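You operate a simulated robot arm through the tools that you are given. There is no shell and no other tool.

You run a simulated robot arm. Do the job below in one go: nothing can be reset, and whatever is moved stays where it is left.

JOB
Get the master gauge out of the blue drawer and stand it on the green mat.
Fine: close the drawer and lock it again with the black key. Where these are worked on the way, their far stop is far enough and under half their travel is too little: black key, blue drawer.

The check looks at the end state, three seconds after you hand in, the way a careful person would. Anything else that was tipped, shoved, dropped, spilled or broken makes it a failure.

ROBOT AND FRAMES
A 6-joint arm with a three-finger gripper, fixed in place. Base frame: the origin is on the floor under the middle of its stand, x ahead of it, y to its left, z up. Lengths are in m, angles in degrees, forces in N, time in s.
It reaches about 1.213 m from its shoulder. Its first joint turns from -166.0 to 166.0 degrees. Payload 4.89 kg.
The TCP is the grasp point between the finger pads, 0.03 m short of the fingertips. In the tool frame z runs along the fingers and y along their closing line. The gripper opens to 0.164 m; its body begins 0.125 m behind the TCP.
Orientation is told as [roll, pitch, yaw] about the base's x, y, z axes, in that order, counted from this pose: with the fingers straight down and closing along the base's y, the tool's x points along the base's -x, its y along +y and its z along -z.

CONTROLS
- The arm moves only by the tool send_rows. Its arguments are lists of equal length, an entry for each row: "offset": the shift along the tool's x, y, z in m, a list of three; "rot": the turn, a rotation vector about the tool's x, y, z in degrees, a list of three; "gripper": the finger opening in m, from 0 to 0.164. In form: {"offset": [[dx, dy, dz], ...], "rot": [[ax, ay, az], ...], "gripper": [gripper, ...]}. A call has 1 to 20 rows; each row shifts and turns the commanded pose from where the row before left it, along the tool's axes as they then stand. Rows are played at 5 a second. More than 0.05 m and 8.6 degrees between two rows, or a gripper value outside its range, and nothing of the call is played. Where a pose cannot be reached the arm comes as near as it can. A force on the tool above 40 N (or 10 N above the force at the start of the call, whichever is more), or a blocked arm, ends the call early, and 0.2 s more pass. The fingers move at their own pace (about 0.108 m/s each) and stop on an object; they squeeze with about 44 N. The grip force told is the motor's: it shows also when the fingers shut on nothing. Time passes only in rows, and 0.2 s behind the last, so rows that do not move let the fingers close. The reply holds the time, the measured pose of the TCP, the force on the tool along the base axes, the opening and the grip force, in the units named above and with some noise, with the torque about the TCP (base axes, N m) and any sound that the robot's microphone picked up.
- Cameras (640 x 400 px; columns grow to the right, rows downward): "scene" is fixed at [0.0489, -0.6499, 1.2777]; the picture's right is [0.89, -0.46, 0.00], its down [-0.11, -0.21, -0.97] and it looks along [0.45, 0.86, -0.24] (base axes); focal length 371 px, centre (320, 200). "wrist" rides on the gripper at [0.076, -0.002, -0.152] in the tool frame; the picture's right is [0.02, 1.00, 0.00], its down [-0.88, 0.02, -0.47] and it looks along [-0.47, 0.01, 0.88] (tool axes); focal length 247 px, centre (320, 200). There is no depth. A picture from a camera that has moved, and an enlarged one, comes with that camera's place and axes in the base frame and with its lens.
- grab_frame(camera): a new picture of that camera. The clock stands still meanwhile.
- lift_body(by): moves the trunk up (or, below 0, down) by that many m; the arm rides with it, the base frame stays. It gives what a move gives, with no picture.
- inspect(camera, box): a new picture of the part [left, top, right, bottom] of that camera's present view, enlarged. The clock stands still meanwhile.
- finish_job(): hands the job in; it is judged then, once.

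Places have to be worked out from the pictures, the camera data and where the tool is seen. Open the gripper and draw the arm clear of the work before you hand the job in, unless the task says otherwise.

The tools are called after ">>>" as a command line: name --argument value ..., lists and objects as JSON in quotes. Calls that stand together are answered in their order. send_rows: Moves the arm, as the interface text tells. Its arguments: {"type":"object","properties":{"offset":{"type":"array","items":{"type":"array","items":{"type":"number"}}},"rot":{"type":"array","items":{"type":"array","items":{"type":"number"}}},"gripper":{"type":"array","items":{"type":"number"}}},"required":["offset","rot","gripper"]} The other tools are called the same way: lift_body (by) moves the trunk up or down; grab_frame (camera) takes a picture; inspect (camera, box) takes an enlarged picture of a part of a camera's view; finish_job () hands the job in.

At the start:

```text
t: 0.0
tcp_pos: [0.6258, 0.0866, 1.0913]
tcp_rot: [0.1, 0.0, 0.1]
wrist_force: [-0.8, -0.5, -0.5]
ft_torque: [-0.02, 0.02, -0.02]
gripper_width: 0.164
gripper_force: 0.1
trunk travel left (down, up): [-0.175, 0.215]
```

scene: 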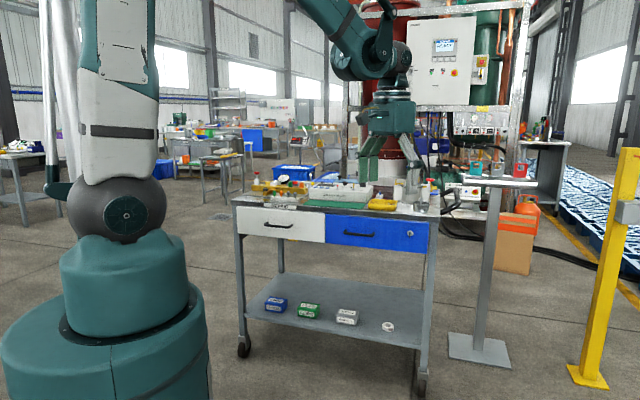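
wrist: 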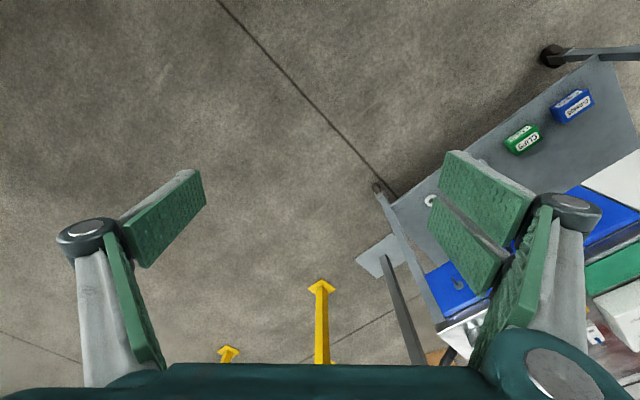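

I start by taking enlarged views of the workbench with the drawers, the mat, and the things on top.

>>> inspect --camera "scene" --box '[220, 150, 460, 300]'

>>> inspect --camera "scene" --box '[240, 160, 360, 235]'

>>> inspect --camera "scene" --box '[340, 150, 460, 225]'

>>> inspect --camera "scene" --box '[440, 140, 560, 215]'

>>> inspect --camera "scene" --box '[320, 200, 440, 275]'

```text
2.67 times, centred on (340, 225) of scene
camera zoom: at [0.0489, -0.6499, 1.2777], right [0.89, -0.46, 0.0], down [-0.11, -0.21, -0.97], along [0.45, 0.86, -0.24], focal length 989 px, centre (267, 133)
```

zoom: 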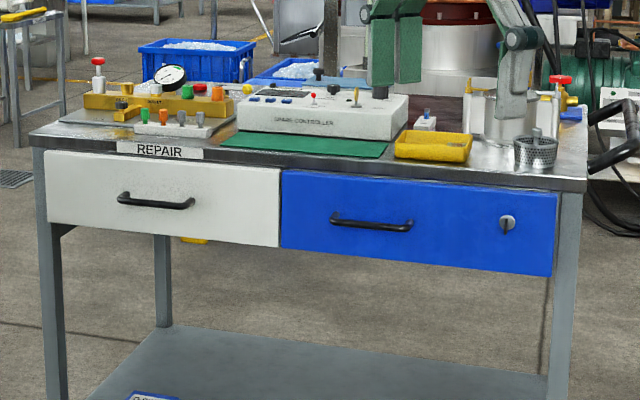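

```text
5.33 times, centred on (300, 198) of scene
camera zoom: at [0.0489, -0.6499, 1.2777], right [0.89, -0.46, 0.0], down [-0.11, -0.21, -0.97], along [0.45, 0.86, -0.24], focal length 1978 px, centre (427, 213)
```

zoom: 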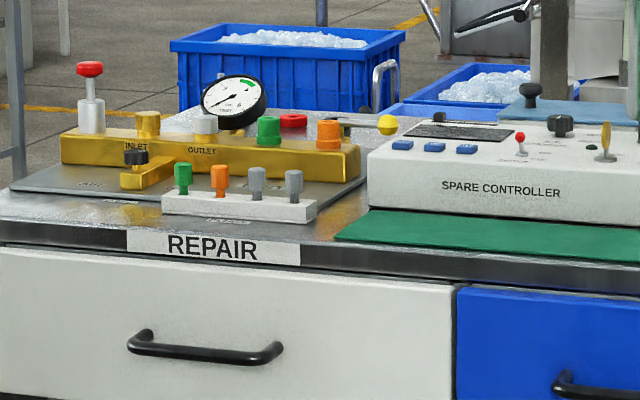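

```text
5.33 times, centred on (400, 188) of scene
camera zoom: at [0.0489, -0.6499, 1.2777], right [0.89, -0.46, 0.0], down [-0.11, -0.21, -0.97], along [0.45, 0.86, -0.24], focal length 1978 px, centre (-107, 267)
```

zoom: 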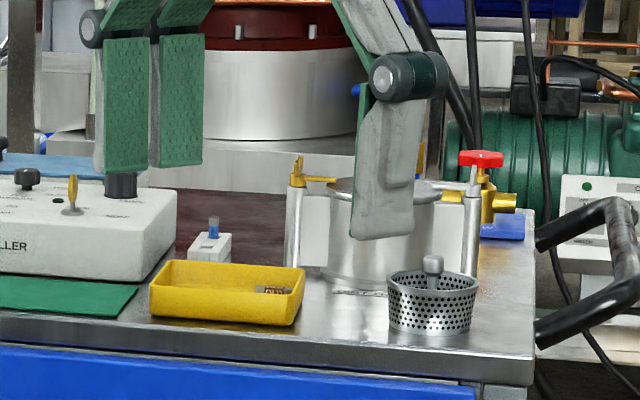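

```text
5.33 times, centred on (500, 178) of scene
camera zoom: at [0.0489, -0.6499, 1.2777], right [0.89, -0.46, 0.0], down [-0.11, -0.21, -0.97], along [0.45, 0.86, -0.24], focal length 1978 px, centre (-640, 320)
```

zoom: 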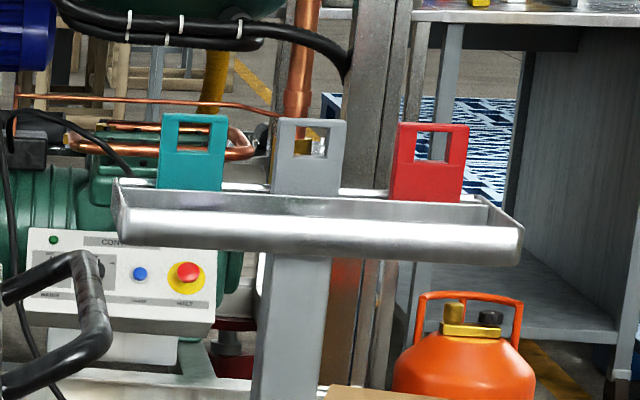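

```text
5.33 times, centred on (380, 238) of scene
camera zoom: at [0.0489, -0.6499, 1.2777], right [0.89, -0.46, 0.0], down [-0.11, -0.21, -0.97], along [0.45, 0.86, -0.24], focal length 1978 px, centre (0, 0)
```

zoom: 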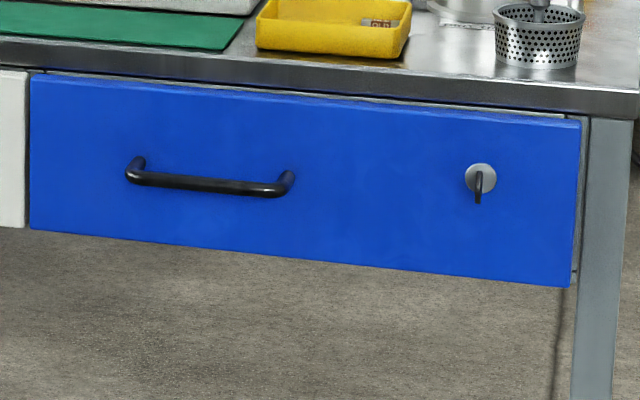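

The key sits in the lock at the right of the blue drawer, the handle is on its left, and the bench faces the robot at about 45° with its front near n·p ≈ 1.08 m. I turn the tool 45° toward the bench and move in front of it so the wrist camera can look closely.

>>> send_rows --offset '[[0, 0, 0], [0, 0, 0], [0, 0, 0], [0, 0, 0], [0, 0, 0], [0, 0, 0], [-0.019, 0.0415, 0], [-0.019, 0.0415, 0], [-0.019, 0.0415, 0], [-0.019, 0.0415, 0], [-0.019, 0.0415, 0], [-0.019, 0.0415, 0], [-0.019, 0.0415, 0], [-0.019, 0.0415, 0]]' --rot '[[0, 0, -7.5], [0, 0, -7.5], [0, 0, -7.5], [0, 0, -7.5], [0, 0, -7.5], [0, 0, -7.5], [0, 0, 0], [0, 0, 0], [0, 0, 0], [0, 0, 0], [0, 0, 0], [0, 0, 0], [0, 0, 0], [0, 0, 0]]' --gripper '[0.164, 0.164, 0.164, 0.164, 0.164, 0.164, 0.164, 0.164, 0.164, 0.164, 0.164, 0.164, 0.164, 0.164]'

>>> grab_frame --camera "wrist"

>>> grab_frame --camera "scene"

```text
t: 3.0
tcp_pos: [0.4968, 0.4252, 1.0909]
tcp_rot: [-0.1, -0.1, 45.0]
wrist_force: [0.3, -1.5, 0.8]
ft_torque: [0.2, -0.01, 0.02]
gripper_width: 0.1638
gripper_force: 0.1
trunk travel left (down, up): [-0.175, 0.215]
```

```text
taken
camera wrist: at [0.4442, 0.3694, 1.2445], right [-0.72, 0.69, 0.0], down [0.61, 0.64, 0.47], along [0.33, 0.34, -0.88], focal length 247 px, centre (320, 200)
```

wrist: 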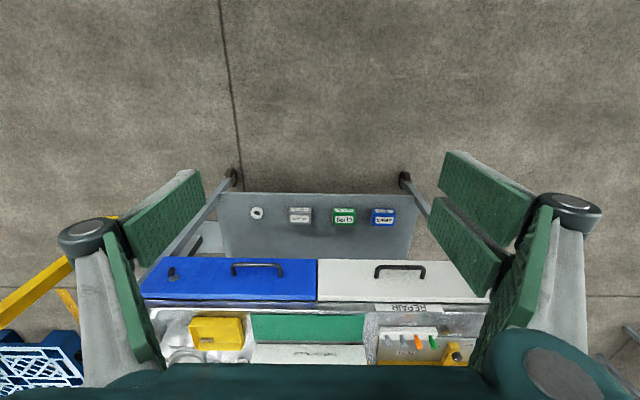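

```text
taken
```

scene: 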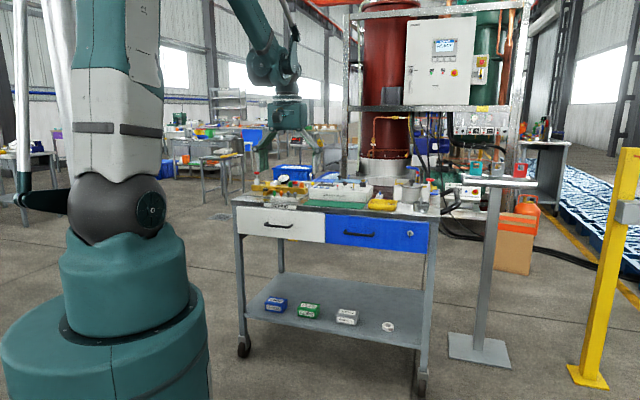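

The key triangulates to about (1.02, 0.43, 0.79). I tilt the tool to horizontal facing the drawer front and drop to drawer height, standing about 0.23 m off, to see key and handle head-on.

>>> send_rows --offset '[[0, -0.027, 0], [0, -0.027, 0], [0, -0.027, 0], [0, -0.027, 0], [0, -0.027, 0], [0, -0.027, 0], [0, -0.027, 0], [0, -0.027, 0], [0, -0.027, 0], [0, -0.027, 0], [0, -0.027, 0], [0.0415, 0, 0.02], [0.0415, 0, 0.02], [0.0415, 0, 0.02], [0.0415, 0, 0.02], [0.0415, 0, 0.02], [0.0415, 0, 0.02], [0.0415, 0, 0.02]]' --rot '[[0, -8.182, 0], [0, -8.182, 0], [0, -8.182, 0], [0, -8.182, 0], [0, -8.182, 0], [0, -8.182, 0], [0, -8.182, 0], [0, -8.182, 0], [0, -8.182, 0], [0, -8.182, 0], [0, -8.182, 0], [0, 0, 0], [0, 0, 0], [0, 0, 0], [0, 0, 0], [0, 0, 0], [0, 0, 0], [0, 0, 0]]' --gripper '[0.164, 0.164, 0.164, 0.164, 0.164, 0.164, 0.164, 0.164, 0.164, 0.164, 0.164, 0.164, 0.164, 0.164, 0.164, 0.164, 0.164, 0.164]'

>>> grab_frame --camera "wrist"

>>> grab_frame --camera "scene"

```text
t: 6.8
tcp_pos: [0.9186, 0.3242, 0.964]
tcp_rot: [10.6, -90.0, 34.6]
wrist_force: [-1.1, -1.0, 1.0]
ft_torque: [-0.18, 0.16, -0.08]
gripper_width: 0.164
gripper_force: 0.0
out of reach, approached as far as the arm can: row 10, 11, 12, 13, 14, 15, 16, 17, 18
trunk travel left (down, up): [-0.175, 0.215]
```

```text
taken
camera wrist: at [0.8133, 0.2153, 0.8893], right [-0.71, 0.7, -0.02], down [-0.35, -0.32, 0.88], along [0.61, 0.63, 0.47], focal length 247 px, centre (320, 200)
```

wrist: 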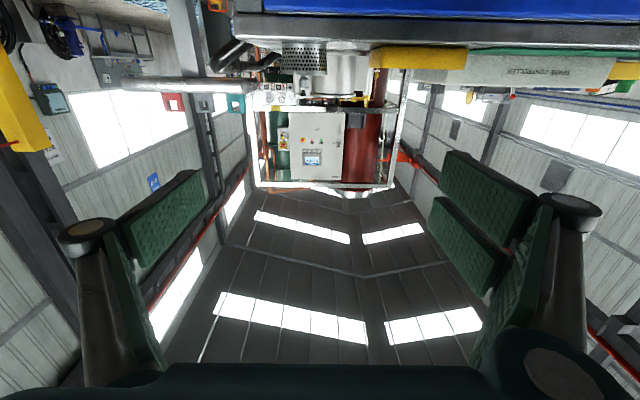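

```text
taken
```

scene: 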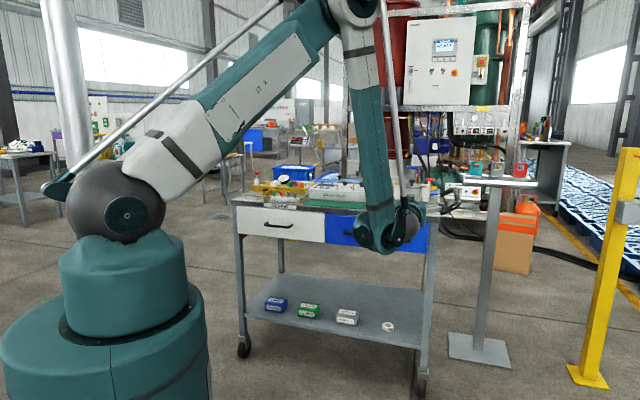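

The arm could not fold that close to its stand (TCP ended at n≈0.88, z≈0.96, still clear of the bench). I raise the trunk so the wrist can sit lower relative to the shoulder, then check how the commanded pose behaves with a small back-off.

>>> lift_body --by 0.2

>>> send_rows --offset '[[0, 0, 0]]' --rot '[[0, 0, 0]]' --gripper '[0.164]'

```text
t: 9.0
tcp_pos: [0.9195, 0.3238, 1.1635]
tcp_rot: [13.3, -89.9, 32.0]
wrist_force: [-0.1, -0.2, -0.4]
ft_torque: [-0.01, 0.0, -0.01]
gripper_width: 0.164
gripper_force: 0.0
trunk travel left (down, up): [-0.375, 0.015]
```

```text
t: 9.4
tcp_pos: [0.9198, 0.3249, 1.163]
tcp_rot: [12.8, -89.9, 32.3]
wrist_force: [-0.2, 0.2, 0.0]
ft_torque: [-0.02, 0.03, -0.05]
gripper_width: 0.1639
gripper_force: 0.0
trunk travel left (down, up): [-0.375, 0.015]
```

The commanded pose tracks the reached one. Now I lower straight down (tool x points down) in front of the drawer, staying at n≈0.88, which is about 0.12 m before the key.

>>> send_rows --offset '[[0.048, 0, 0], [0.048, 0, 0], [0.048, 0, 0], [0.048, 0, 0], [0.048, 0, 0], [0.048, 0, 0], [0.048, 0, 0]]' --rot '[[0, 0, 0], [0, 0, 0], [0, 0, 0], [0, 0, 0], [0, 0, 0], [0, 0, 0], [0, 0, 0]]' --gripper '[0.164, 0.164, 0.164, 0.164, 0.164, 0.164, 0.164]'

>>> grab_frame --camera "wrist"

>>> grab_frame --camera "scene"

```text
t: 11.0
tcp_pos: [1.0408, 0.344, 0.8838]
tcp_rot: [7.7, -89.9, 37.5]
wrist_force: [-0.7, 0.2, 0.4]
ft_torque: [-0.03, 0.04, -0.05]
gripper_width: 0.164
gripper_force: 0.1
out of reach, approached as far as the arm can: row 1, 2, 3, 4, 5, 6, 7
trunk travel left (down, up): [-0.375, 0.015]
```

```text
taken
camera wrist: at [0.9336, 0.2357, 0.8094], right [-0.71, 0.7, -0.02], down [-0.35, -0.32, 0.88], along [0.61, 0.63, 0.47], focal length 247 px, centre (320, 200)
```

wrist: 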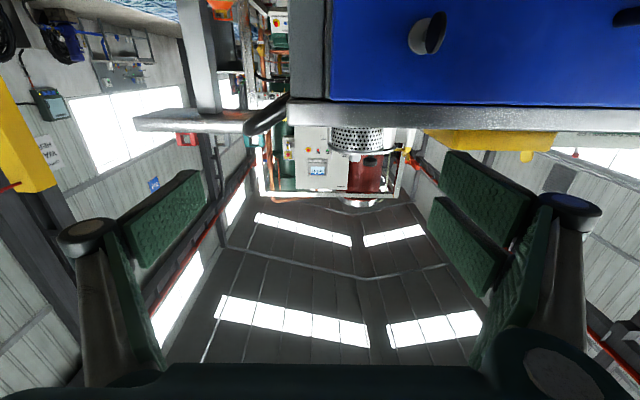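

```text
taken
```

scene: 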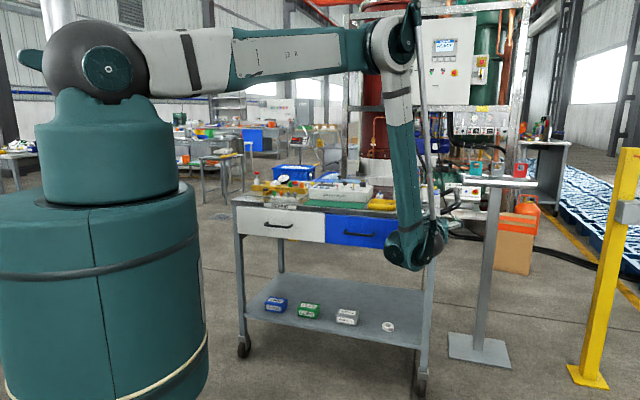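

The limit seems to be the wrist bending up from a near‑vertical forearm, so a lower shoulder should help. I back off up and away from the bench with the tool tilted 45° down, then lower the trunk fully.

>>> send_rows --offset '[[-0.048, 0, 0], [-0.048, 0, 0], [-0.048, 0, 0], [-0.048, 0, 0], [-0.048, 0, 0], [-0.048, 0, 0], [0, 0, -0.025], [0, 0, -0.025], [0, 0, -0.025], [0, 0, -0.025], [0, 0, -0.025], [0, 0, -0.025]]' --rot '[[0, 0, 0], [0, 0, 0], [0, 0, 0], [0, 0, 0], [0, 0, 0], [0, 0, 0], [0, 8, 0], [0, 8, 0], [0, 8, 0], [0, 8, 0], [0, 8, 0], [0, 5, 0]]' --gripper '[0.164, 0.164, 0.164, 0.164, 0.164, 0.164, 0.164, 0.164, 0.164, 0.164, 0.164, 0.164]'

```text
t: 13.6
tcp_pos: [0.9428, 0.2464, 1.2246]
tcp_rot: [0.0, -44.8, 45.2]
wrist_force: [0.2, -0.4, 0.0]
ft_torque: [0.01, 0.03, 0.02]
gripper_width: 0.1643
gripper_force: 0.0
trunk travel left (down, up): [-0.375, 0.015]
```

Reached n≈0.84, z≈1.22 with a 45° tilt, clear of the bench by ~0.17 m. Lowering the trunk fully now.

>>> lift_body --by -0.375

>>> grab_frame --camera "wrist"

>>> grab_frame --camera "scene"

```text
t: 17.2
tcp_pos: [0.9427, 0.2464, 0.8482]
tcp_rot: [0.0, -44.9, 45.1]
wrist_force: [-0.7, 0.0, 0.3]
ft_torque: [0.0, -0.05, 0.0]
gripper_width: 0.164
gripper_force: 0.1
trunk travel left (down, up): [0.0, 0.39]
```

```text
taken
camera wrist: at [0.8301, 0.131, 0.9045], right [-0.72, 0.69, -0.01], down [0.19, 0.22, 0.96], along [0.67, 0.69, -0.29], focal length 247 px, centre (320, 200)
```

wrist: 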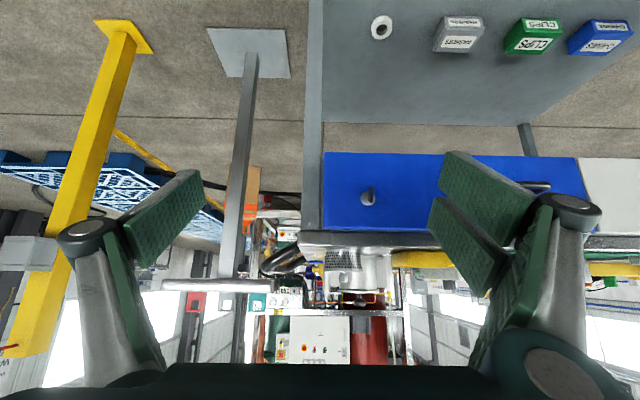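

```text
taken
```

scene: 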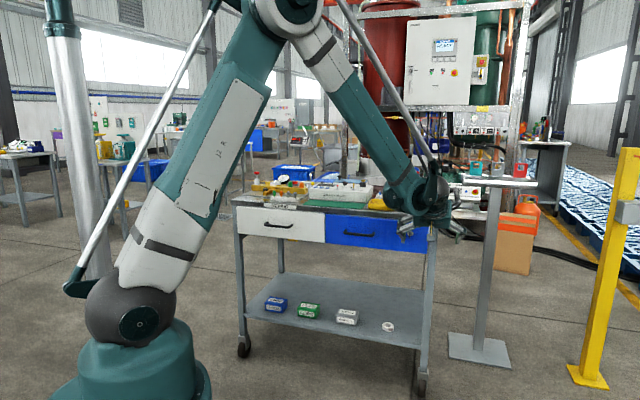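

The arm is now in a more comfortable fold, and the key and blue drawer are visible from the wrist. I zoom on the key and drawer edges to fix their places.

>>> inspect --camera "wrist" --box '[300, 140, 460, 240]'

>>> inspect --camera "wrist" --box '[480, 140, 640, 240]'

```text
4.00 times, centred on (380, 190) of wrist
camera zoom: at [0.8301, 0.131, 0.9045], right [-0.72, 0.69, -0.01], down [0.19, 0.22, 0.96], along [0.67, 0.69, -0.29], focal length 988 px, centre (80, 240)
```

zoom: 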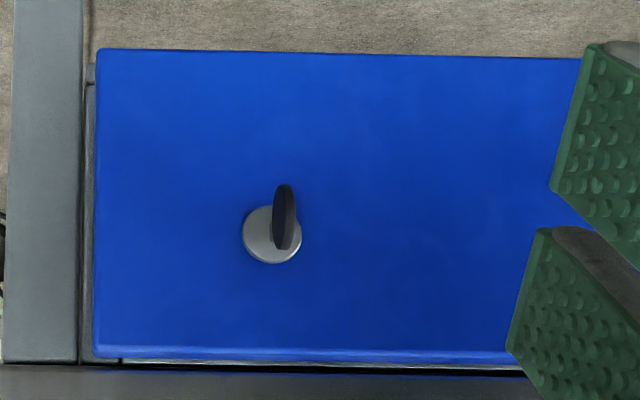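

```text
4.00 times, centred on (560, 190) of wrist
camera zoom: at [0.8301, 0.131, 0.9045], right [-0.72, 0.69, -0.01], down [0.19, 0.22, 0.96], along [0.67, 0.69, -0.29], focal length 988 px, centre (-640, 240)
```

zoom: 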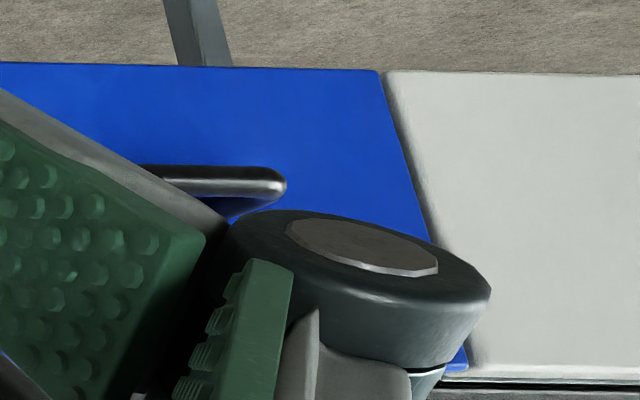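

Bench front is essentially at 45°; the lock centre works out at n≈1.038, u≈0.418, z≈0.79 (base ≈ (1.03, 0.44, 0.79)), handle bar u 0.16–0.28, z≈0.777. I advance to n≈0.92 in front of the key and level the tool.

>>> send_rows --offset '[[-0.005, 0.0123, 0.0325], [-0.005, 0.0123, 0.0325], [-0.005, 0.0123, 0.0325], [0, 0.0123, 0], [0, 0.0123, 0], [0, 0.0123, 0], [0, 0, 0], [0, 0, 0], [0, 0, 0]]' --rot '[[0, 0, 0], [0, 0, 0], [0, 0, 0], [0, -7.5, 0], [0, -7.5, 0], [0, -7.5, 0], [0, -7.5, 0], [0, -7.5, 0], [0, -7.5, 0]]' --gripper '[0.164, 0.164, 0.164, 0.164, 0.164, 0.164, 0.164, 0.164, 0.164]'

>>> grab_frame --camera "wrist"

>>> grab_frame --camera "scene"

```text
t: 19.2
tcp_pos: [0.9449, 0.3549, 0.7906]
tcp_rot: [-83.6, -90.0, 128.8]
wrist_force: [-0.9, 0.0, 0.5]
ft_torque: [-0.15, 0.12, -0.13]
gripper_width: 0.1643
gripper_force: 0.1
trunk travel left (down, up): [0.0, 0.39]
```

```text
taken
camera wrist: at [0.8397, 0.2455, 0.7162], right [-0.71, 0.71, -0.02], down [-0.35, -0.32, 0.88], along [0.61, 0.63, 0.47], focal length 247 px, centre (320, 200)
```

wrist: 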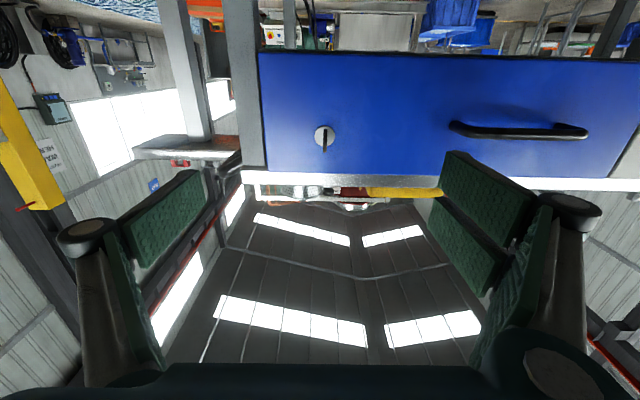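

```text
taken
```

scene: 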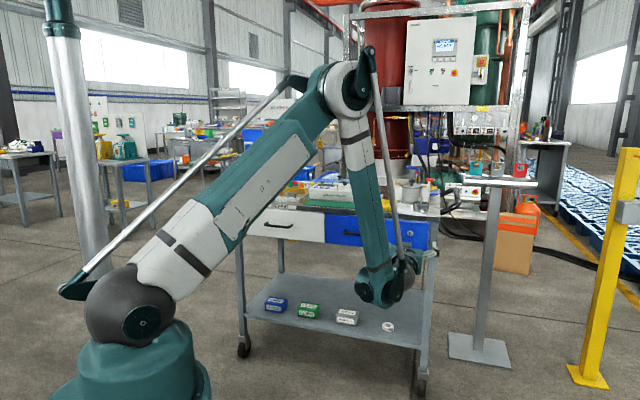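

The tool is level, directly in front of the lock. I zoom in to line up the key with the grasp point.

>>> inspect --camera "wrist" --box '[280, 100, 380, 162]'

>>> inspect --camera "wrist" --box '[230, 30, 640, 220]'

```text
6.40 times, centred on (330, 131) of wrist
camera zoom: at [0.8397, 0.2455, 0.7162], right [-0.71, 0.71, -0.02], down [-0.35, -0.32, 0.88], along [0.61, 0.63, 0.47], focal length 1581 px, centre (256, 642)
```

zoom: 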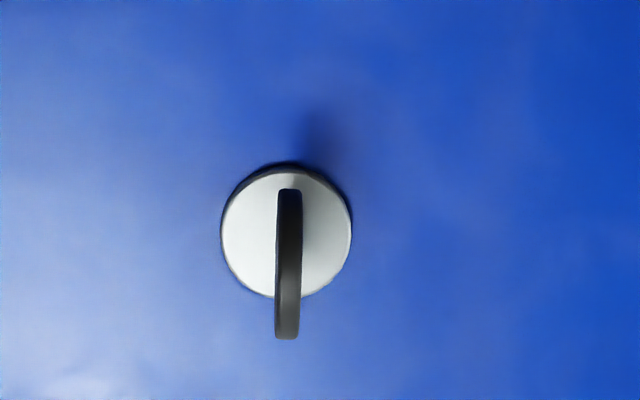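

```text
1.56 times, centred on (435, 125) of wrist
camera zoom: at [0.8397, 0.2455, 0.7162], right [-0.71, 0.71, -0.02], down [-0.35, -0.32, 0.88], along [0.61, 0.63, 0.47], focal length 386 px, centre (140, 317)
```

zoom: 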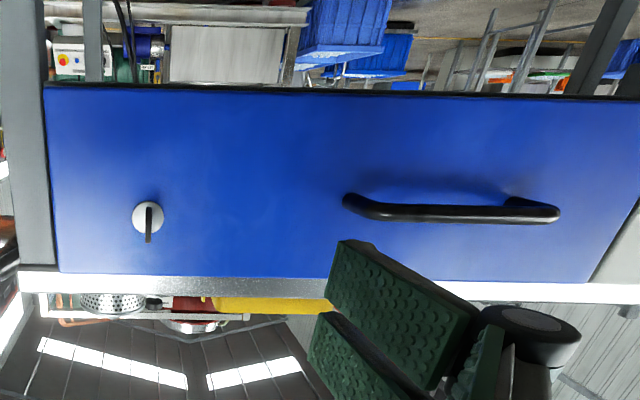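

Triangulating two wrist views puts the lock face at n≈1.055, u≈0.4135, z≈0.785, with a bow about 25 mm tall standing 25 mm out and ~5 mm thick, lying vertical. I narrow the fingers to 0.05, centre on the key and advance to n≈0.985 for a check.

>>> send_rows --offset '[[0.0055, 0.0042, 0], [0, 0, 0], [0, 0, 0.02], [0, 0, 0.02], [0, 0, 0.02], [0, 0, 0]]' --rot '[[0, 0, 0], [0, 0, 0], [0, 0, 0], [0, 0, 0], [0, 0, 0], [0, 0, 0]]' --gripper '[0.05, 0.05, 0.05, 0.05, 0.05, 0.05]'

>>> grab_frame --camera "wrist"

>>> inspect --camera "wrist" --box '[240, 80, 400, 180]'

```text
t: 20.6
tcp_pos: [0.9849, 0.4, 0.7868]
tcp_rot: [13.9, -89.9, 31.2]
wrist_force: [-0.8, 0.6, -0.1]
ft_torque: [-0.01, 0.01, 0.0]
gripper_width: 0.0497
gripper_force: 0.1
trunk travel left (down, up): [0.0, 0.39]
```

```text
taken
camera wrist: at [0.8786, 0.2903, 0.7125], right [-0.71, 0.7, -0.02], down [-0.35, -0.32, 0.88], along [0.61, 0.63, 0.47], focal length 247 px, centre (320, 200)
```

wrist: 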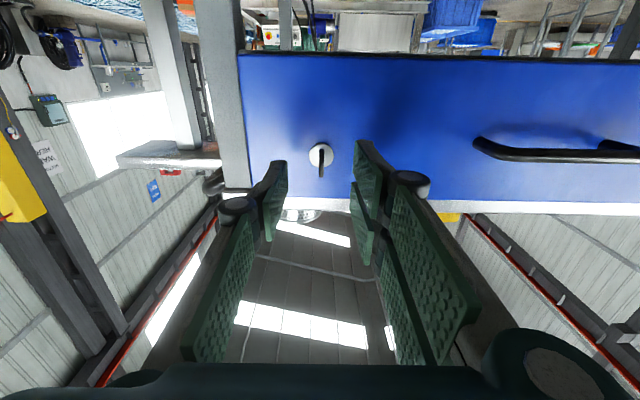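

```text
4.00 times, centred on (320, 130) of wrist
camera zoom: at [0.8786, 0.2903, 0.7125], right [-0.71, 0.7, -0.02], down [-0.35, -0.32, 0.88], along [0.61, 0.63, 0.47], focal length 988 px, centre (320, 480)
```

zoom: 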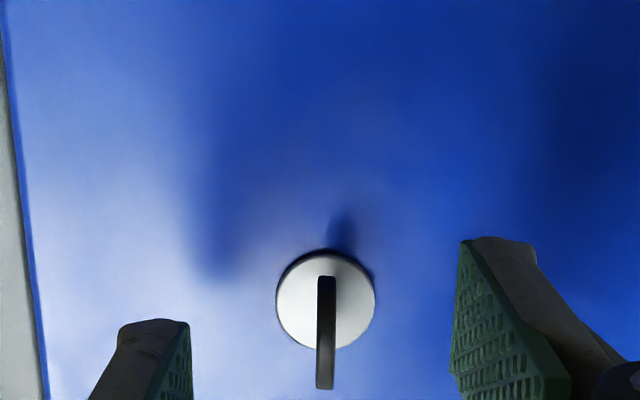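

The key sits nicely between thumb and finger pair (lock n≈1.052, z≈0.784). I advance 36 mm so the tips reach n≈1.045, short of the lock face, then close on the bow.

>>> send_rows --offset '[[0, 0.0005, 0.018], [0, 0, 0.018], [0, 0, 0]]' --rot '[[0, 0, 0], [0, 0, 0], [0, 0, 0]]' --gripper '[0.05, 0.05, 0.05]'

>>> inspect --camera "wrist" --box '[240, 100, 400, 200]'

```text
t: 21.4
tcp_pos: [1.0084, 0.4261, 0.7867]
tcp_rot: [12.9, -89.8, 32.2]
wrist_force: [-0.1, 0.7, 1.3]
ft_torque: [0.01, 0.01, -0.04]
gripper_width: 0.0499
gripper_force: 0.1
trunk travel left (down, up): [0.0, 0.39]
```

```text
4.00 times, centred on (320, 150) of wrist
camera zoom: at [0.9037, 0.3167, 0.7112], right [-0.71, 0.7, -0.02], down [-0.35, -0.32, 0.88], along [0.61, 0.63, 0.47], focal length 988 px, centre (320, 400)
```

zoom: 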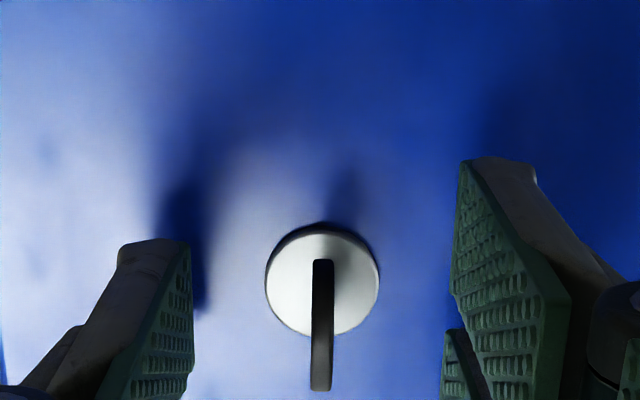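

Tips are at n≈1.044 and the lock face at n≈1.054; I go 4 mm further and close on the bow.

>>> send_rows --offset '[[0, 0, 0.004], [0, 0, 0], [0, 0, 0], [0, 0, 0], [0, 0, 0]]' --rot '[[0, 0, 0], [0, 0, 0], [0, 0, 0], [0, 0, 0], [0, 0, 0]]' --gripper '[0.05, 0.03, 0.01, 0.0, 0.0]'

>>> grab_frame --camera "wrist"

>>> inspect --camera "wrist" --box '[240, 100, 400, 200]'

```text
t: 22.6
tcp_pos: [1.0134, 0.4295, 0.786]
tcp_rot: [4.7, -89.9, 40.7]
wrist_force: [-5.3, 8.0, -0.5]
ft_torque: [0.17, -0.13, -0.15]
gripper_width: 0.0061
gripper_force: 44.9
trunk travel left (down, up): [0.0, 0.39]
```

```text
taken
camera wrist: at [0.9067, 0.3196, 0.7112], right [-0.71, 0.7, -0.02], down [-0.35, -0.32, 0.88], along [0.61, 0.63, 0.47], focal length 247 px, centre (320, 200)
```

wrist: 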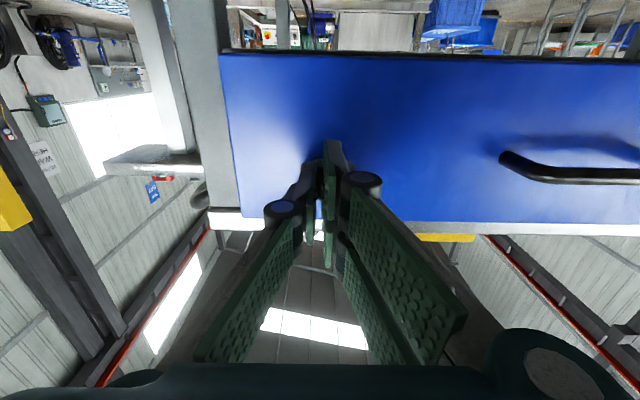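

```text
4.00 times, centred on (320, 150) of wrist
camera zoom: at [0.9067, 0.3196, 0.7112], right [-0.71, 0.7, -0.02], down [-0.35, -0.32, 0.88], along [0.61, 0.63, 0.47], focal length 988 px, centre (320, 400)
```

zoom: 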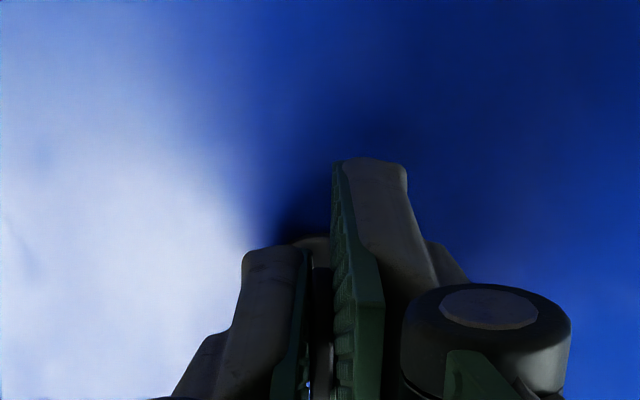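

The bow is gripped (opening 6 mm, 45 N) with a ~9 N side load, so I ease 1 mm to the left and try a small clockwise turn to feel whether the key yields.

>>> send_rows --offset '[[0, 0.001, 0], [0, 0, 0], [0, 0, 0]]' --rot '[[0, 0, 0], [0, 0, 4], [0, 0, 4]]' --gripper '[0.0, 0.0, 0.0]'

```text
t: 23.4
tcp_pos: [1.0124, 0.4276, 0.7858]
tcp_rot: [89.5, -82.0, -44.5]
wrist_force: [4.9, -8.1, 8.7]
ft_torque: [-0.79, -0.76, -0.12]
gripper_width: 0.006
gripper_force: 45.1
trunk travel left (down, up): [0.0, 0.39]
```

Turning 8° clockwise gives about 1.1 Nm of reaction. I compare with the opposite direction to tell friction from a stop.

>>> send_rows --offset '[[0, 0, 0], [0, 0, 0], [0, 0, 0], [0, 0, 0]]' --rot '[[0, 0, -4], [0, 0, -4], [0, 0, -4], [0, 0, -4]]' --gripper '[0.0, 0.0, 0.0, 0.0]'

>>> inspect --camera "wrist" --box '[240, 100, 400, 200]'

```text
t: 24.4
tcp_pos: [1.0133, 0.4296, 0.7853]
tcp_rot: [-89.5, -82.2, 134.7]
wrist_force: [-8.1, -26.0, -0.2]
ft_torque: [0.05, -0.08, -0.64]
gripper_width: 0.006
gripper_force: 44.9
trunk travel left (down, up): [0.0, 0.39]
```

```text
4.00 times, centred on (320, 150) of wrist
camera zoom: at [0.9141, 0.3125, 0.7117], right [-0.7, 0.7, -0.16], down [-0.43, -0.23, 0.87], along [0.57, 0.68, 0.47], focal length 988 px, centre (320, 400)
```

zoom: 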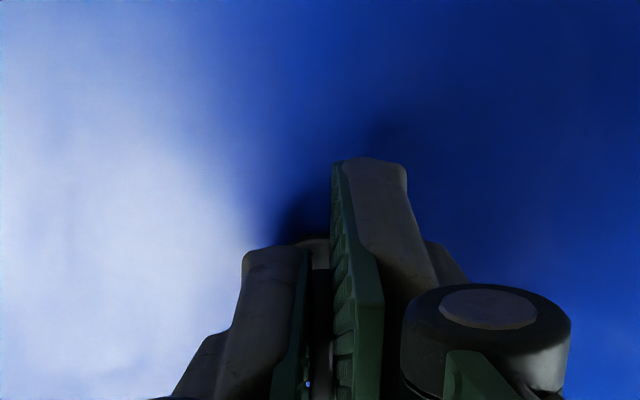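

Counter‑clockwise shows almost no reaction torque, so clockwise is the stop and CCW unlocks. There is ~24 N push-back along n, so I ease 1.5 mm out and go on turning CCW in small chunks.

>>> send_rows --offset '[[0, 0, -0.0015], [0, 0, 0], [0, 0, 0], [0, 0, 0]]' --rot '[[0, 0, 0], [0, 0, -5], [0, 0, -5], [0, 0, -5]]' --gripper '[0.0, 0.0, 0.0, 0.0]'

```text
t: 25.4
tcp_pos: [1.0115, 0.4284, 0.7852]
tcp_rot: [-90.0, -67.0, 134.9]
wrist_force: [16.0, -16.2, 12.4]
ft_torque: [-0.07, 0.09, -1.06]
gripper_width: 0.0059
gripper_force: 45.1
trunk travel left (down, up): [0.0, 0.39]
```

The key is following freely (−23°), with a side load of ~26 N across the bow because my axis is 1–2 mm off the lock axis. I correct by 1.2 mm along the closing line and turn on.

>>> send_rows --offset '[[0, -0.0012, 0], [0, 0, 0], [0, 0, 0]]' --rot '[[0, 0, 0], [0, 0, -5], [0, 0, -5]]' --gripper '[0.0, 0.0, 0.0]'

```text
t: 26.2
tcp_pos: [1.0136, 0.4296, 0.7847]
tcp_rot: [-89.7, -56.8, 135.0]
wrist_force: [7.6, -12.1, -4.4]
ft_torque: [0.01, 0.04, -0.65]
gripper_width: 0.0059
gripper_force: 45.1
trunk travel left (down, up): [0.0, 0.39]
```

Forces are down to ~14 N and torque near zero, so the key keeps turning. I continue another 20°.

>>> send_rows --offset '[[0, -0.0005, 0], [0, 0, 0], [0, 0, 0], [0, 0, 0]]' --rot '[[0, 0, -5], [0, 0, -5], [0, 0, -5], [0, 0, -5]]' --gripper '[0.0, 0.0, 0.0, 0.0]'

```text
t: 27.2
tcp_pos: [1.0115, 0.4286, 0.7841]
tcp_rot: [-89.8, -36.9, 135.3]
wrist_force: [-1.5, 4.7, -1.2]
ft_torque: [-0.07, 0.05, -0.55]
gripper_width: 0.0062
gripper_force: 45.1
trunk travel left (down, up): [0.0, 0.39]
```

Now at −53° with light forces. I continue toward 90° watching for the stop.

>>> send_rows --offset '[[0, 0, 0], [0, 0, 0], [0, 0, 0], [0, 0, 0], [0, 0, 0]]' --rot '[[0, 0, -5], [0, 0, -5], [0, 0, -5], [0, 0, -5], [0, 0, -5]]' --gripper '[0.0, 0.0, 0.0, 0.0, 0.0]'

```text
t: 28.4
tcp_pos: [1.0119, 0.4284, 0.7854]
tcp_rot: [-89.9, -11.9, 135.3]
wrist_force: [-17.4, 16.6, 2.1]
ft_torque: [0.26, -0.29, 0.34]
gripper_width: 0.0059
gripper_force: 45.5
trunk travel left (down, up): [0.0, 0.39]
```

−78° and still no torque; there is 24 N along l, so I ease 1 mm that way and continue in smaller steps to find the stop.

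>>> send_rows --offset '[[-0.001, 0, 0], [0, 0, 0], [0, 0, 0], [0, 0, 0]]' --rot '[[0, 0, 0], [0, 0, -4], [0, 0, -4], [0, 0, -4]]' --gripper '[0.0, 0.0, 0.0, 0.0]'

```text
t: 29.4
tcp_pos: [1.0119, 0.4295, 0.7866]
tcp_rot: [-86.9, -1.6, 134.4]
wrist_force: [-0.7, -9.4, 5.6]
ft_torque: [0.5, -0.52, 0.62]
gripper_width: 0.0058
gripper_force: 45.3
out of reach, approached as far as the arm can: row 4
trunk travel left (down, up): [0.0, 0.39]
```

The wrist reached its turning limit at about −88°. I look at the key before deciding whether that is its stop.

>>> grab_frame --camera "wrist"

>>> inspect --camera "wrist" --box '[240, 100, 400, 200]'

>>> inspect --camera "scene" --box '[320, 200, 440, 275]'

```text
taken
camera wrist: at [0.9574, 0.2684, 0.7957], right [-0.04, -0.03, -1.0], down [-0.95, 0.3, 0.03], along [0.3, 0.95, -0.04], focal length 247 px, centre (320, 200)
```

wrist: 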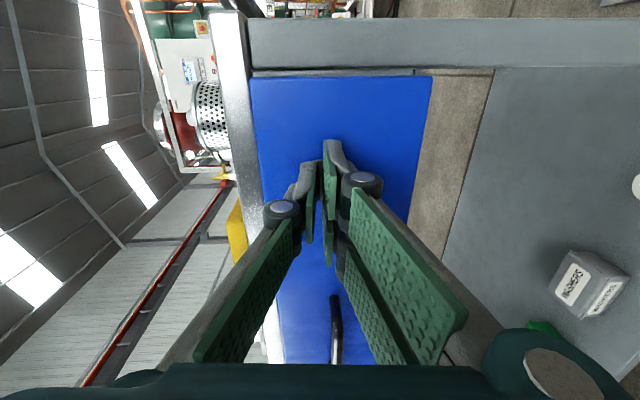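

```text
4.00 times, centred on (320, 150) of wrist
camera zoom: at [0.9574, 0.2684, 0.7957], right [-0.04, -0.03, -1.0], down [-0.95, 0.3, 0.03], along [0.3, 0.95, -0.04], focal length 988 px, centre (320, 400)
```

zoom: 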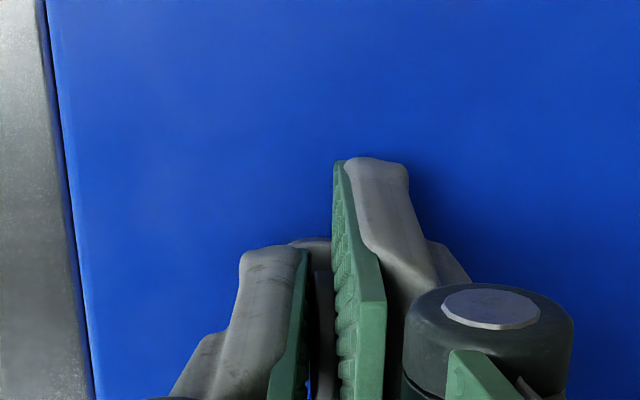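

```text
5.33 times, centred on (380, 238) of scene
camera zoom: at [0.0489, -0.6499, 1.2777], right [0.89, -0.46, 0.0], down [-0.11, -0.21, -0.97], along [0.45, 0.86, -0.24], focal length 1978 px, centre (0, 0)
```

zoom: 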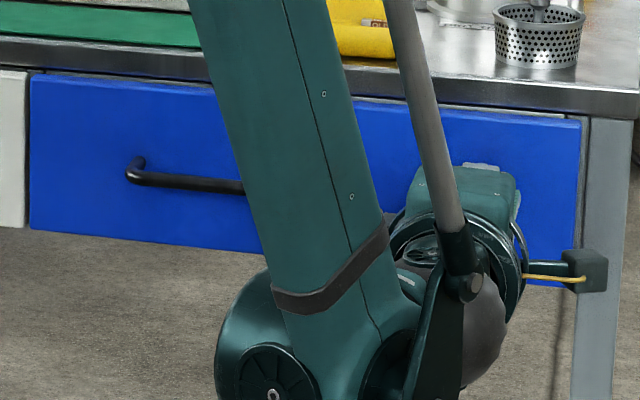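

The grip is intact. I open to 5 cm, back off 6 cm and look at where the key stayed.

>>> send_rows --offset '[[0, 0, 0], [0, 0, 0], [0, 0, -0.03], [0, 0, -0.03]]' --rot '[[0, 0, 0], [0, 0, 0], [0, 0, 0], [0, 0, 0]]' --gripper '[0.06, 0.06, 0.06, 0.06]'

>>> grab_frame --camera "wrist"

>>> inspect --camera "wrist" --box '[240, 60, 400, 160]'

```text
t: 30.4
tcp_pos: [0.9692, 0.3927, 0.7879]
tcp_rot: [-86.7, -1.8, 134.5]
wrist_force: [0.6, 0.7, -1.5]
ft_torque: [0.1, -0.08, 0.0]
gripper_width: 0.0602
gripper_force: 0.2
trunk travel left (down, up): [0.0, 0.39]
```

```text
taken
camera wrist: at [0.915, 0.2315, 0.7977], right [-0.05, -0.03, -1.0], down [-0.95, 0.3, 0.04], along [0.29, 0.95, -0.05], focal length 247 px, centre (320, 200)
```

wrist: 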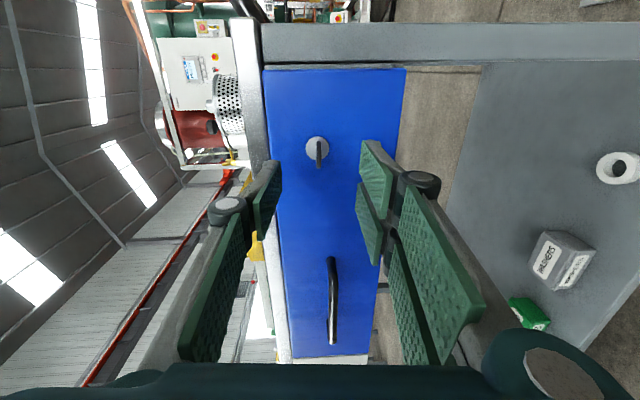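

```text
4.00 times, centred on (320, 110) of wrist
camera zoom: at [0.915, 0.2315, 0.7977], right [-0.05, -0.03, -1.0], down [-0.95, 0.3, 0.04], along [0.29, 0.95, -0.05], focal length 988 px, centre (320, 560)
```

zoom: 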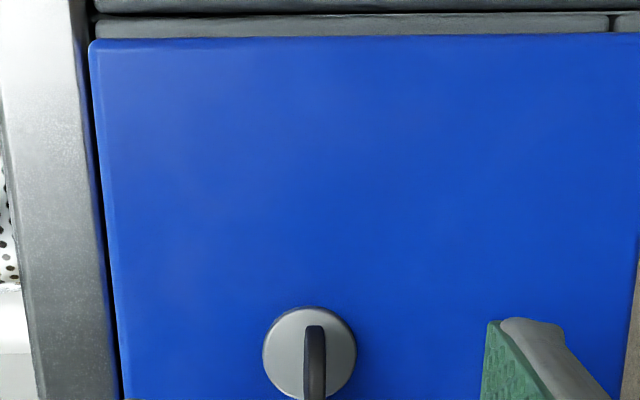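

The key now lies horizontal, i.e. turned about 90°. Next is the handle (bar u 0.153–0.287, n≈1.015, z≈0.775): I back off and turn the wrist the other way round (+170°) so it has room, keeping clear of the bench.

>>> send_rows --offset '[[0, 0, -0.03], [0, 0, -0.03], [0, 0, 0], [0, 0, 0], [0, 0, 0], [0, 0, 0], [0, 0, 0], [0, 0, 0], [0, 0, 0], [0, 0, 0], [0, 0, 0], [0, 0, 0], [0, 0, 0], [0, 0, 0], [0, 0, 0], [0, 0, 0], [0, 0, 0], [0, 0, 0], [0, 0, 0], [0, 0, 0]]' --rot '[[0, 0, 8.5], [0, 0, 8.5], [0, 0, 8.5], [0, 0, 8.5], [0, 0, 8.5], [0, 0, 8.5], [0, 0, 8.5], [0, 0, 8.5], [0, 0, 8.5], [0, 0, 8.5], [0, 0, 8.5], [0, 0, 8.5], [0, 0, 8.5], [0, 0, 8.5], [0, 0, 8.5], [0, 0, 8.5], [0, 0, 8.5], [0, 0, 8.5], [0, 0, 8.5], [0, 0, 8.5]]' --gripper '[0.06, 0.06, 0.06, 0.06, 0.06, 0.06, 0.06, 0.06, 0.06, 0.06, 0.06, 0.06, 0.06, 0.06, 0.06, 0.06, 0.06, 0.06, 0.06, 0.06]'

```text
t: 34.6
tcp_pos: [0.9242, 0.3485, 0.7925]
tcp_rot: [86.7, -8.1, -44.8]
wrist_force: [1.3, -0.7, 0.2]
ft_torque: [0.0, 0.0, 0.0]
gripper_width: 0.0602
gripper_force: 0.1
trunk travel left (down, up): [0.0, 0.39]
```

Tool is now turned the other way with spare travel. I finish levelling the closing line to vertical, tilt the tool ~25° downward and move left to a pre‑grasp 8 cm before the handle bar.

>>> send_rows --offset '[[0, 0, 0], [0.0468, 0, 0], [0.0468, 0, 0], [0.0468, 0, 0], [0.0468, 0, 0], [0, 0.0327, 0.0217], [0, 0, 0]]' --rot '[[0, 0, 8.1], [5.4, 0, 0], [5.4, 0, 0], [5.4, 0, 0], [5.4, 0, 0], [0, 0, 0], [0, 0, 0]]' --gripper '[0.06, 0.06, 0.06, 0.06, 0.06, 0.06, 0.06]'

>>> grab_frame --camera "wrist"

>>> grab_frame --camera "scene"

```text
t: 36.2
tcp_pos: [0.8177, 0.5028, 0.8101]
tcp_rot: [65.1, -0.2, -45.2]
wrist_force: [-0.9, 0.2, 0.7]
ft_torque: [0.03, 0.01, 0.07]
gripper_width: 0.06
gripper_force: 0.1
trunk travel left (down, up): [0.0, 0.39]
```

```text
taken
camera wrist: at [0.6646, 0.4606, 0.8745], right [0.28, 0.31, 0.91], down [0.32, -0.92, 0.22], along [0.91, 0.23, -0.36], focal length 247 px, centre (320, 200)
```

wrist: 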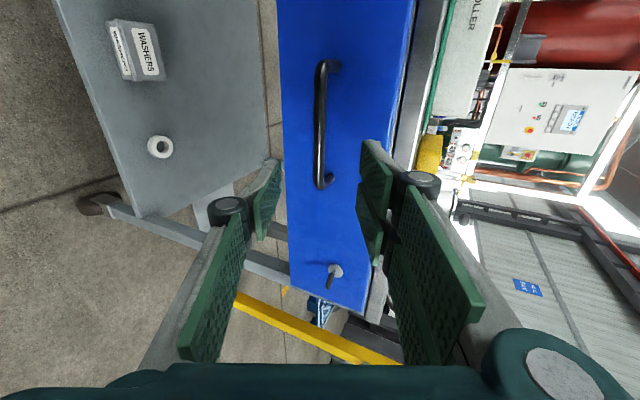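

```text
taken
```

scene: 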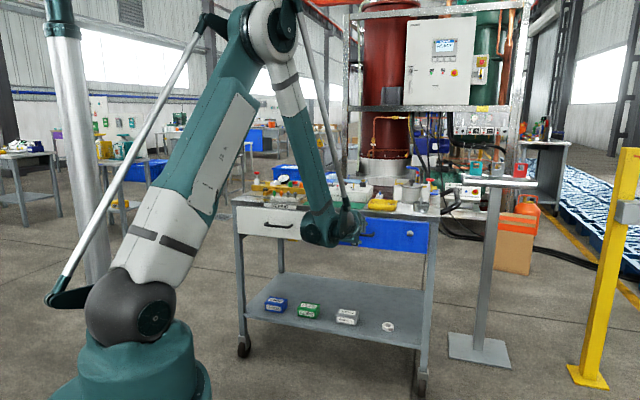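

The bar lies right in line with the fingers (tool y≈0), roughly 9 cm ahead. I advance 8 cm in steps and look before closing.

>>> send_rows --offset '[[0, 0, 0.02], [0, 0, 0.02], [0, 0, 0.02], [0, 0, 0.015], [0, 0, 0]]' --rot '[[0, 0, 0], [0, 0, 0], [0, 0, 0], [0, 0, 0], [0, 0, 0]]' --gripper '[0.055, 0.055, 0.055, 0.055, 0.055]'

>>> grab_frame --camera "wrist"

>>> inspect --camera "wrist" --box '[220, 60, 420, 260]'

```text
t: 37.4
tcp_pos: [0.8664, 0.5536, 0.7805]
tcp_rot: [65.2, -0.2, -45.2]
wrist_force: [0.3, -0.3, 1.0]
ft_torque: [0.01, -0.01, 0.0]
gripper_width: 0.0551
gripper_force: 0.0
trunk travel left (down, up): [0.0, 0.39]
```

```text
taken
camera wrist: at [0.7141, 0.5108, 0.8436], right [0.28, 0.31, 0.91], down [0.32, -0.92, 0.22], along [0.91, 0.23, -0.36], focal length 247 px, centre (320, 200)
```

wrist: 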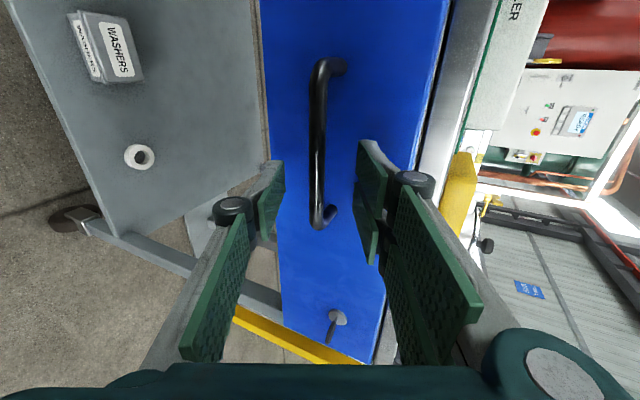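

```text
2.00 times, centred on (320, 160) of wrist
camera zoom: at [0.7141, 0.5108, 0.8436], right [0.28, 0.31, 0.91], down [0.32, -0.92, 0.22], along [0.91, 0.23, -0.36], focal length 494 px, centre (320, 280)
```

zoom: 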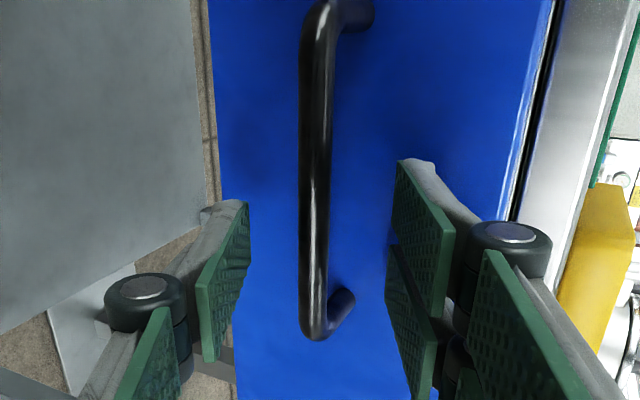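

The bar is about 2 cm ahead of the grasp point, between the fingers. I narrow to 3.5 cm, advance another 9 mm and close on it.

>>> send_rows --offset '[[0, 0, 0], [0, 0, 0.0045], [0, 0, 0.0045], [0, 0, 0], [0, 0, 0], [0, 0, 0]]' --rot '[[0, 0, 0], [0, 0, 0], [0, 0, 0], [0, 0, 0], [0, 0, 0], [0, 0, 0]]' --gripper '[0.035, 0.035, 0.035, 0.0, 0.0, 0.0]'

>>> inspect --camera "wrist" --box '[220, 60, 420, 260]'

```text
t: 38.8
tcp_pos: [0.8734, 0.5581, 0.7741]
tcp_rot: [65.0, -0.3, -45.3]
wrist_force: [-16.2, -16.0, -34.3]
ft_torque: [-0.67, -0.11, 0.14]
gripper_width: 0.0112
gripper_force: 45.5
trunk travel left (down, up): [0.0, 0.39]
```

```text
2.00 times, centred on (320, 160) of wrist
camera zoom: at [0.72, 0.5156, 0.8386], right [0.28, 0.31, 0.91], down [0.32, -0.92, 0.22], along [0.9, 0.23, -0.36], focal length 494 px, centre (320, 280)
```

zoom: 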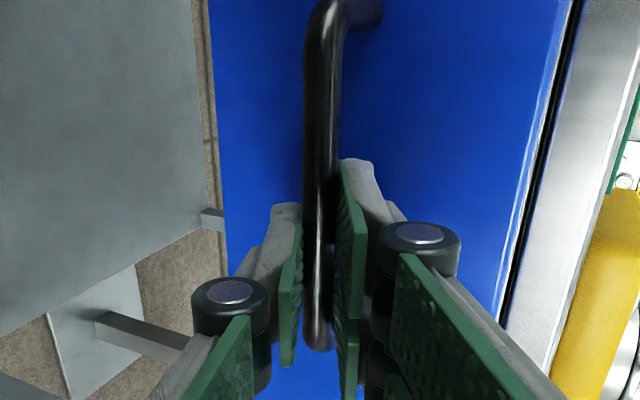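

The bar is gripped (11 mm), but with a 41 N load across the closing line; I shift 2 mm down that line to relax it.

>>> send_rows --offset '[[0, -0.001, 0], [0, -0.001, 0], [0, 0, 0]]' --rot '[[0, 0, 0], [0, 0, 0], [0, 0, 0]]' --gripper '[0.0, 0.0, 0.0]'

```text
t: 39.6
tcp_pos: [0.8718, 0.558, 0.7747]
tcp_rot: [65.2, -0.2, -45.3]
wrist_force: [-7.1, -4.8, -27.2]
ft_torque: [-0.54, -0.12, 0.38]
gripper_width: 0.0111
gripper_force: 44.5
trunk travel left (down, up): [0.0, 0.39]
```

Load is falling (28 N); I shift another 2 mm.

>>> send_rows --offset '[[0, -0.001, 0], [0, -0.0015, 0], [0, 0, 0]]' --rot '[[0, 0, 0], [0, 0, 0], [0, 0, 0]]' --gripper '[0.0, 0.0, 0.0]'

```text
t: 40.4
tcp_pos: [0.8704, 0.5572, 0.7753]
tcp_rot: [65.4, -0.2, -45.5]
wrist_force: [1.5, 1.7, 21.2]
ft_torque: [-0.32, -0.76, -0.15]
gripper_width: 0.0107
gripper_force: 44.6
trunk travel left (down, up): [0.0, 0.39]
```

Now slightly over-corrected, so I go back 1 mm and test-pull the drawer 3 cm straight out along −n.

>>> send_rows --offset '[[0, 0.001, 0], [0, -0.0042, -0.0091], [0, -0.0042, -0.0091], [0, -0.0042, -0.0091]]' --rot '[[0, 0, 0], [0, 0, 0], [0, 0, 0], [0, 0, 0]]' --gripper '[0.0, 0.0, 0.0, 0.0]'

>>> grab_frame --camera "wrist"

```text
t: 41.4
tcp_pos: [0.8493, 0.5344, 0.7738]
tcp_rot: [65.4, -0.2, -45.2]
wrist_force: [-1.2, 1.9, 26.3]
ft_torque: [-0.04, -0.42, 0.74]
gripper_width: 0.0108
gripper_force: 44.9
trunk travel left (down, up): [0.0, 0.39]
```

```text
taken
camera wrist: at [0.6962, 0.492, 0.838], right [0.28, 0.31, 0.91], down [0.32, -0.92, 0.22], along [0.91, 0.23, -0.36], focal length 247 px, centre (320, 200)
```

wrist: 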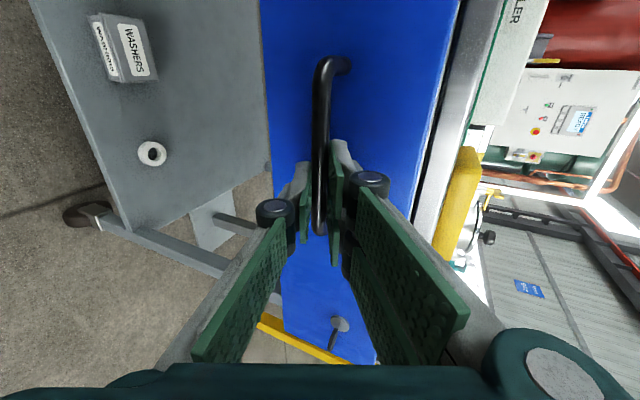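

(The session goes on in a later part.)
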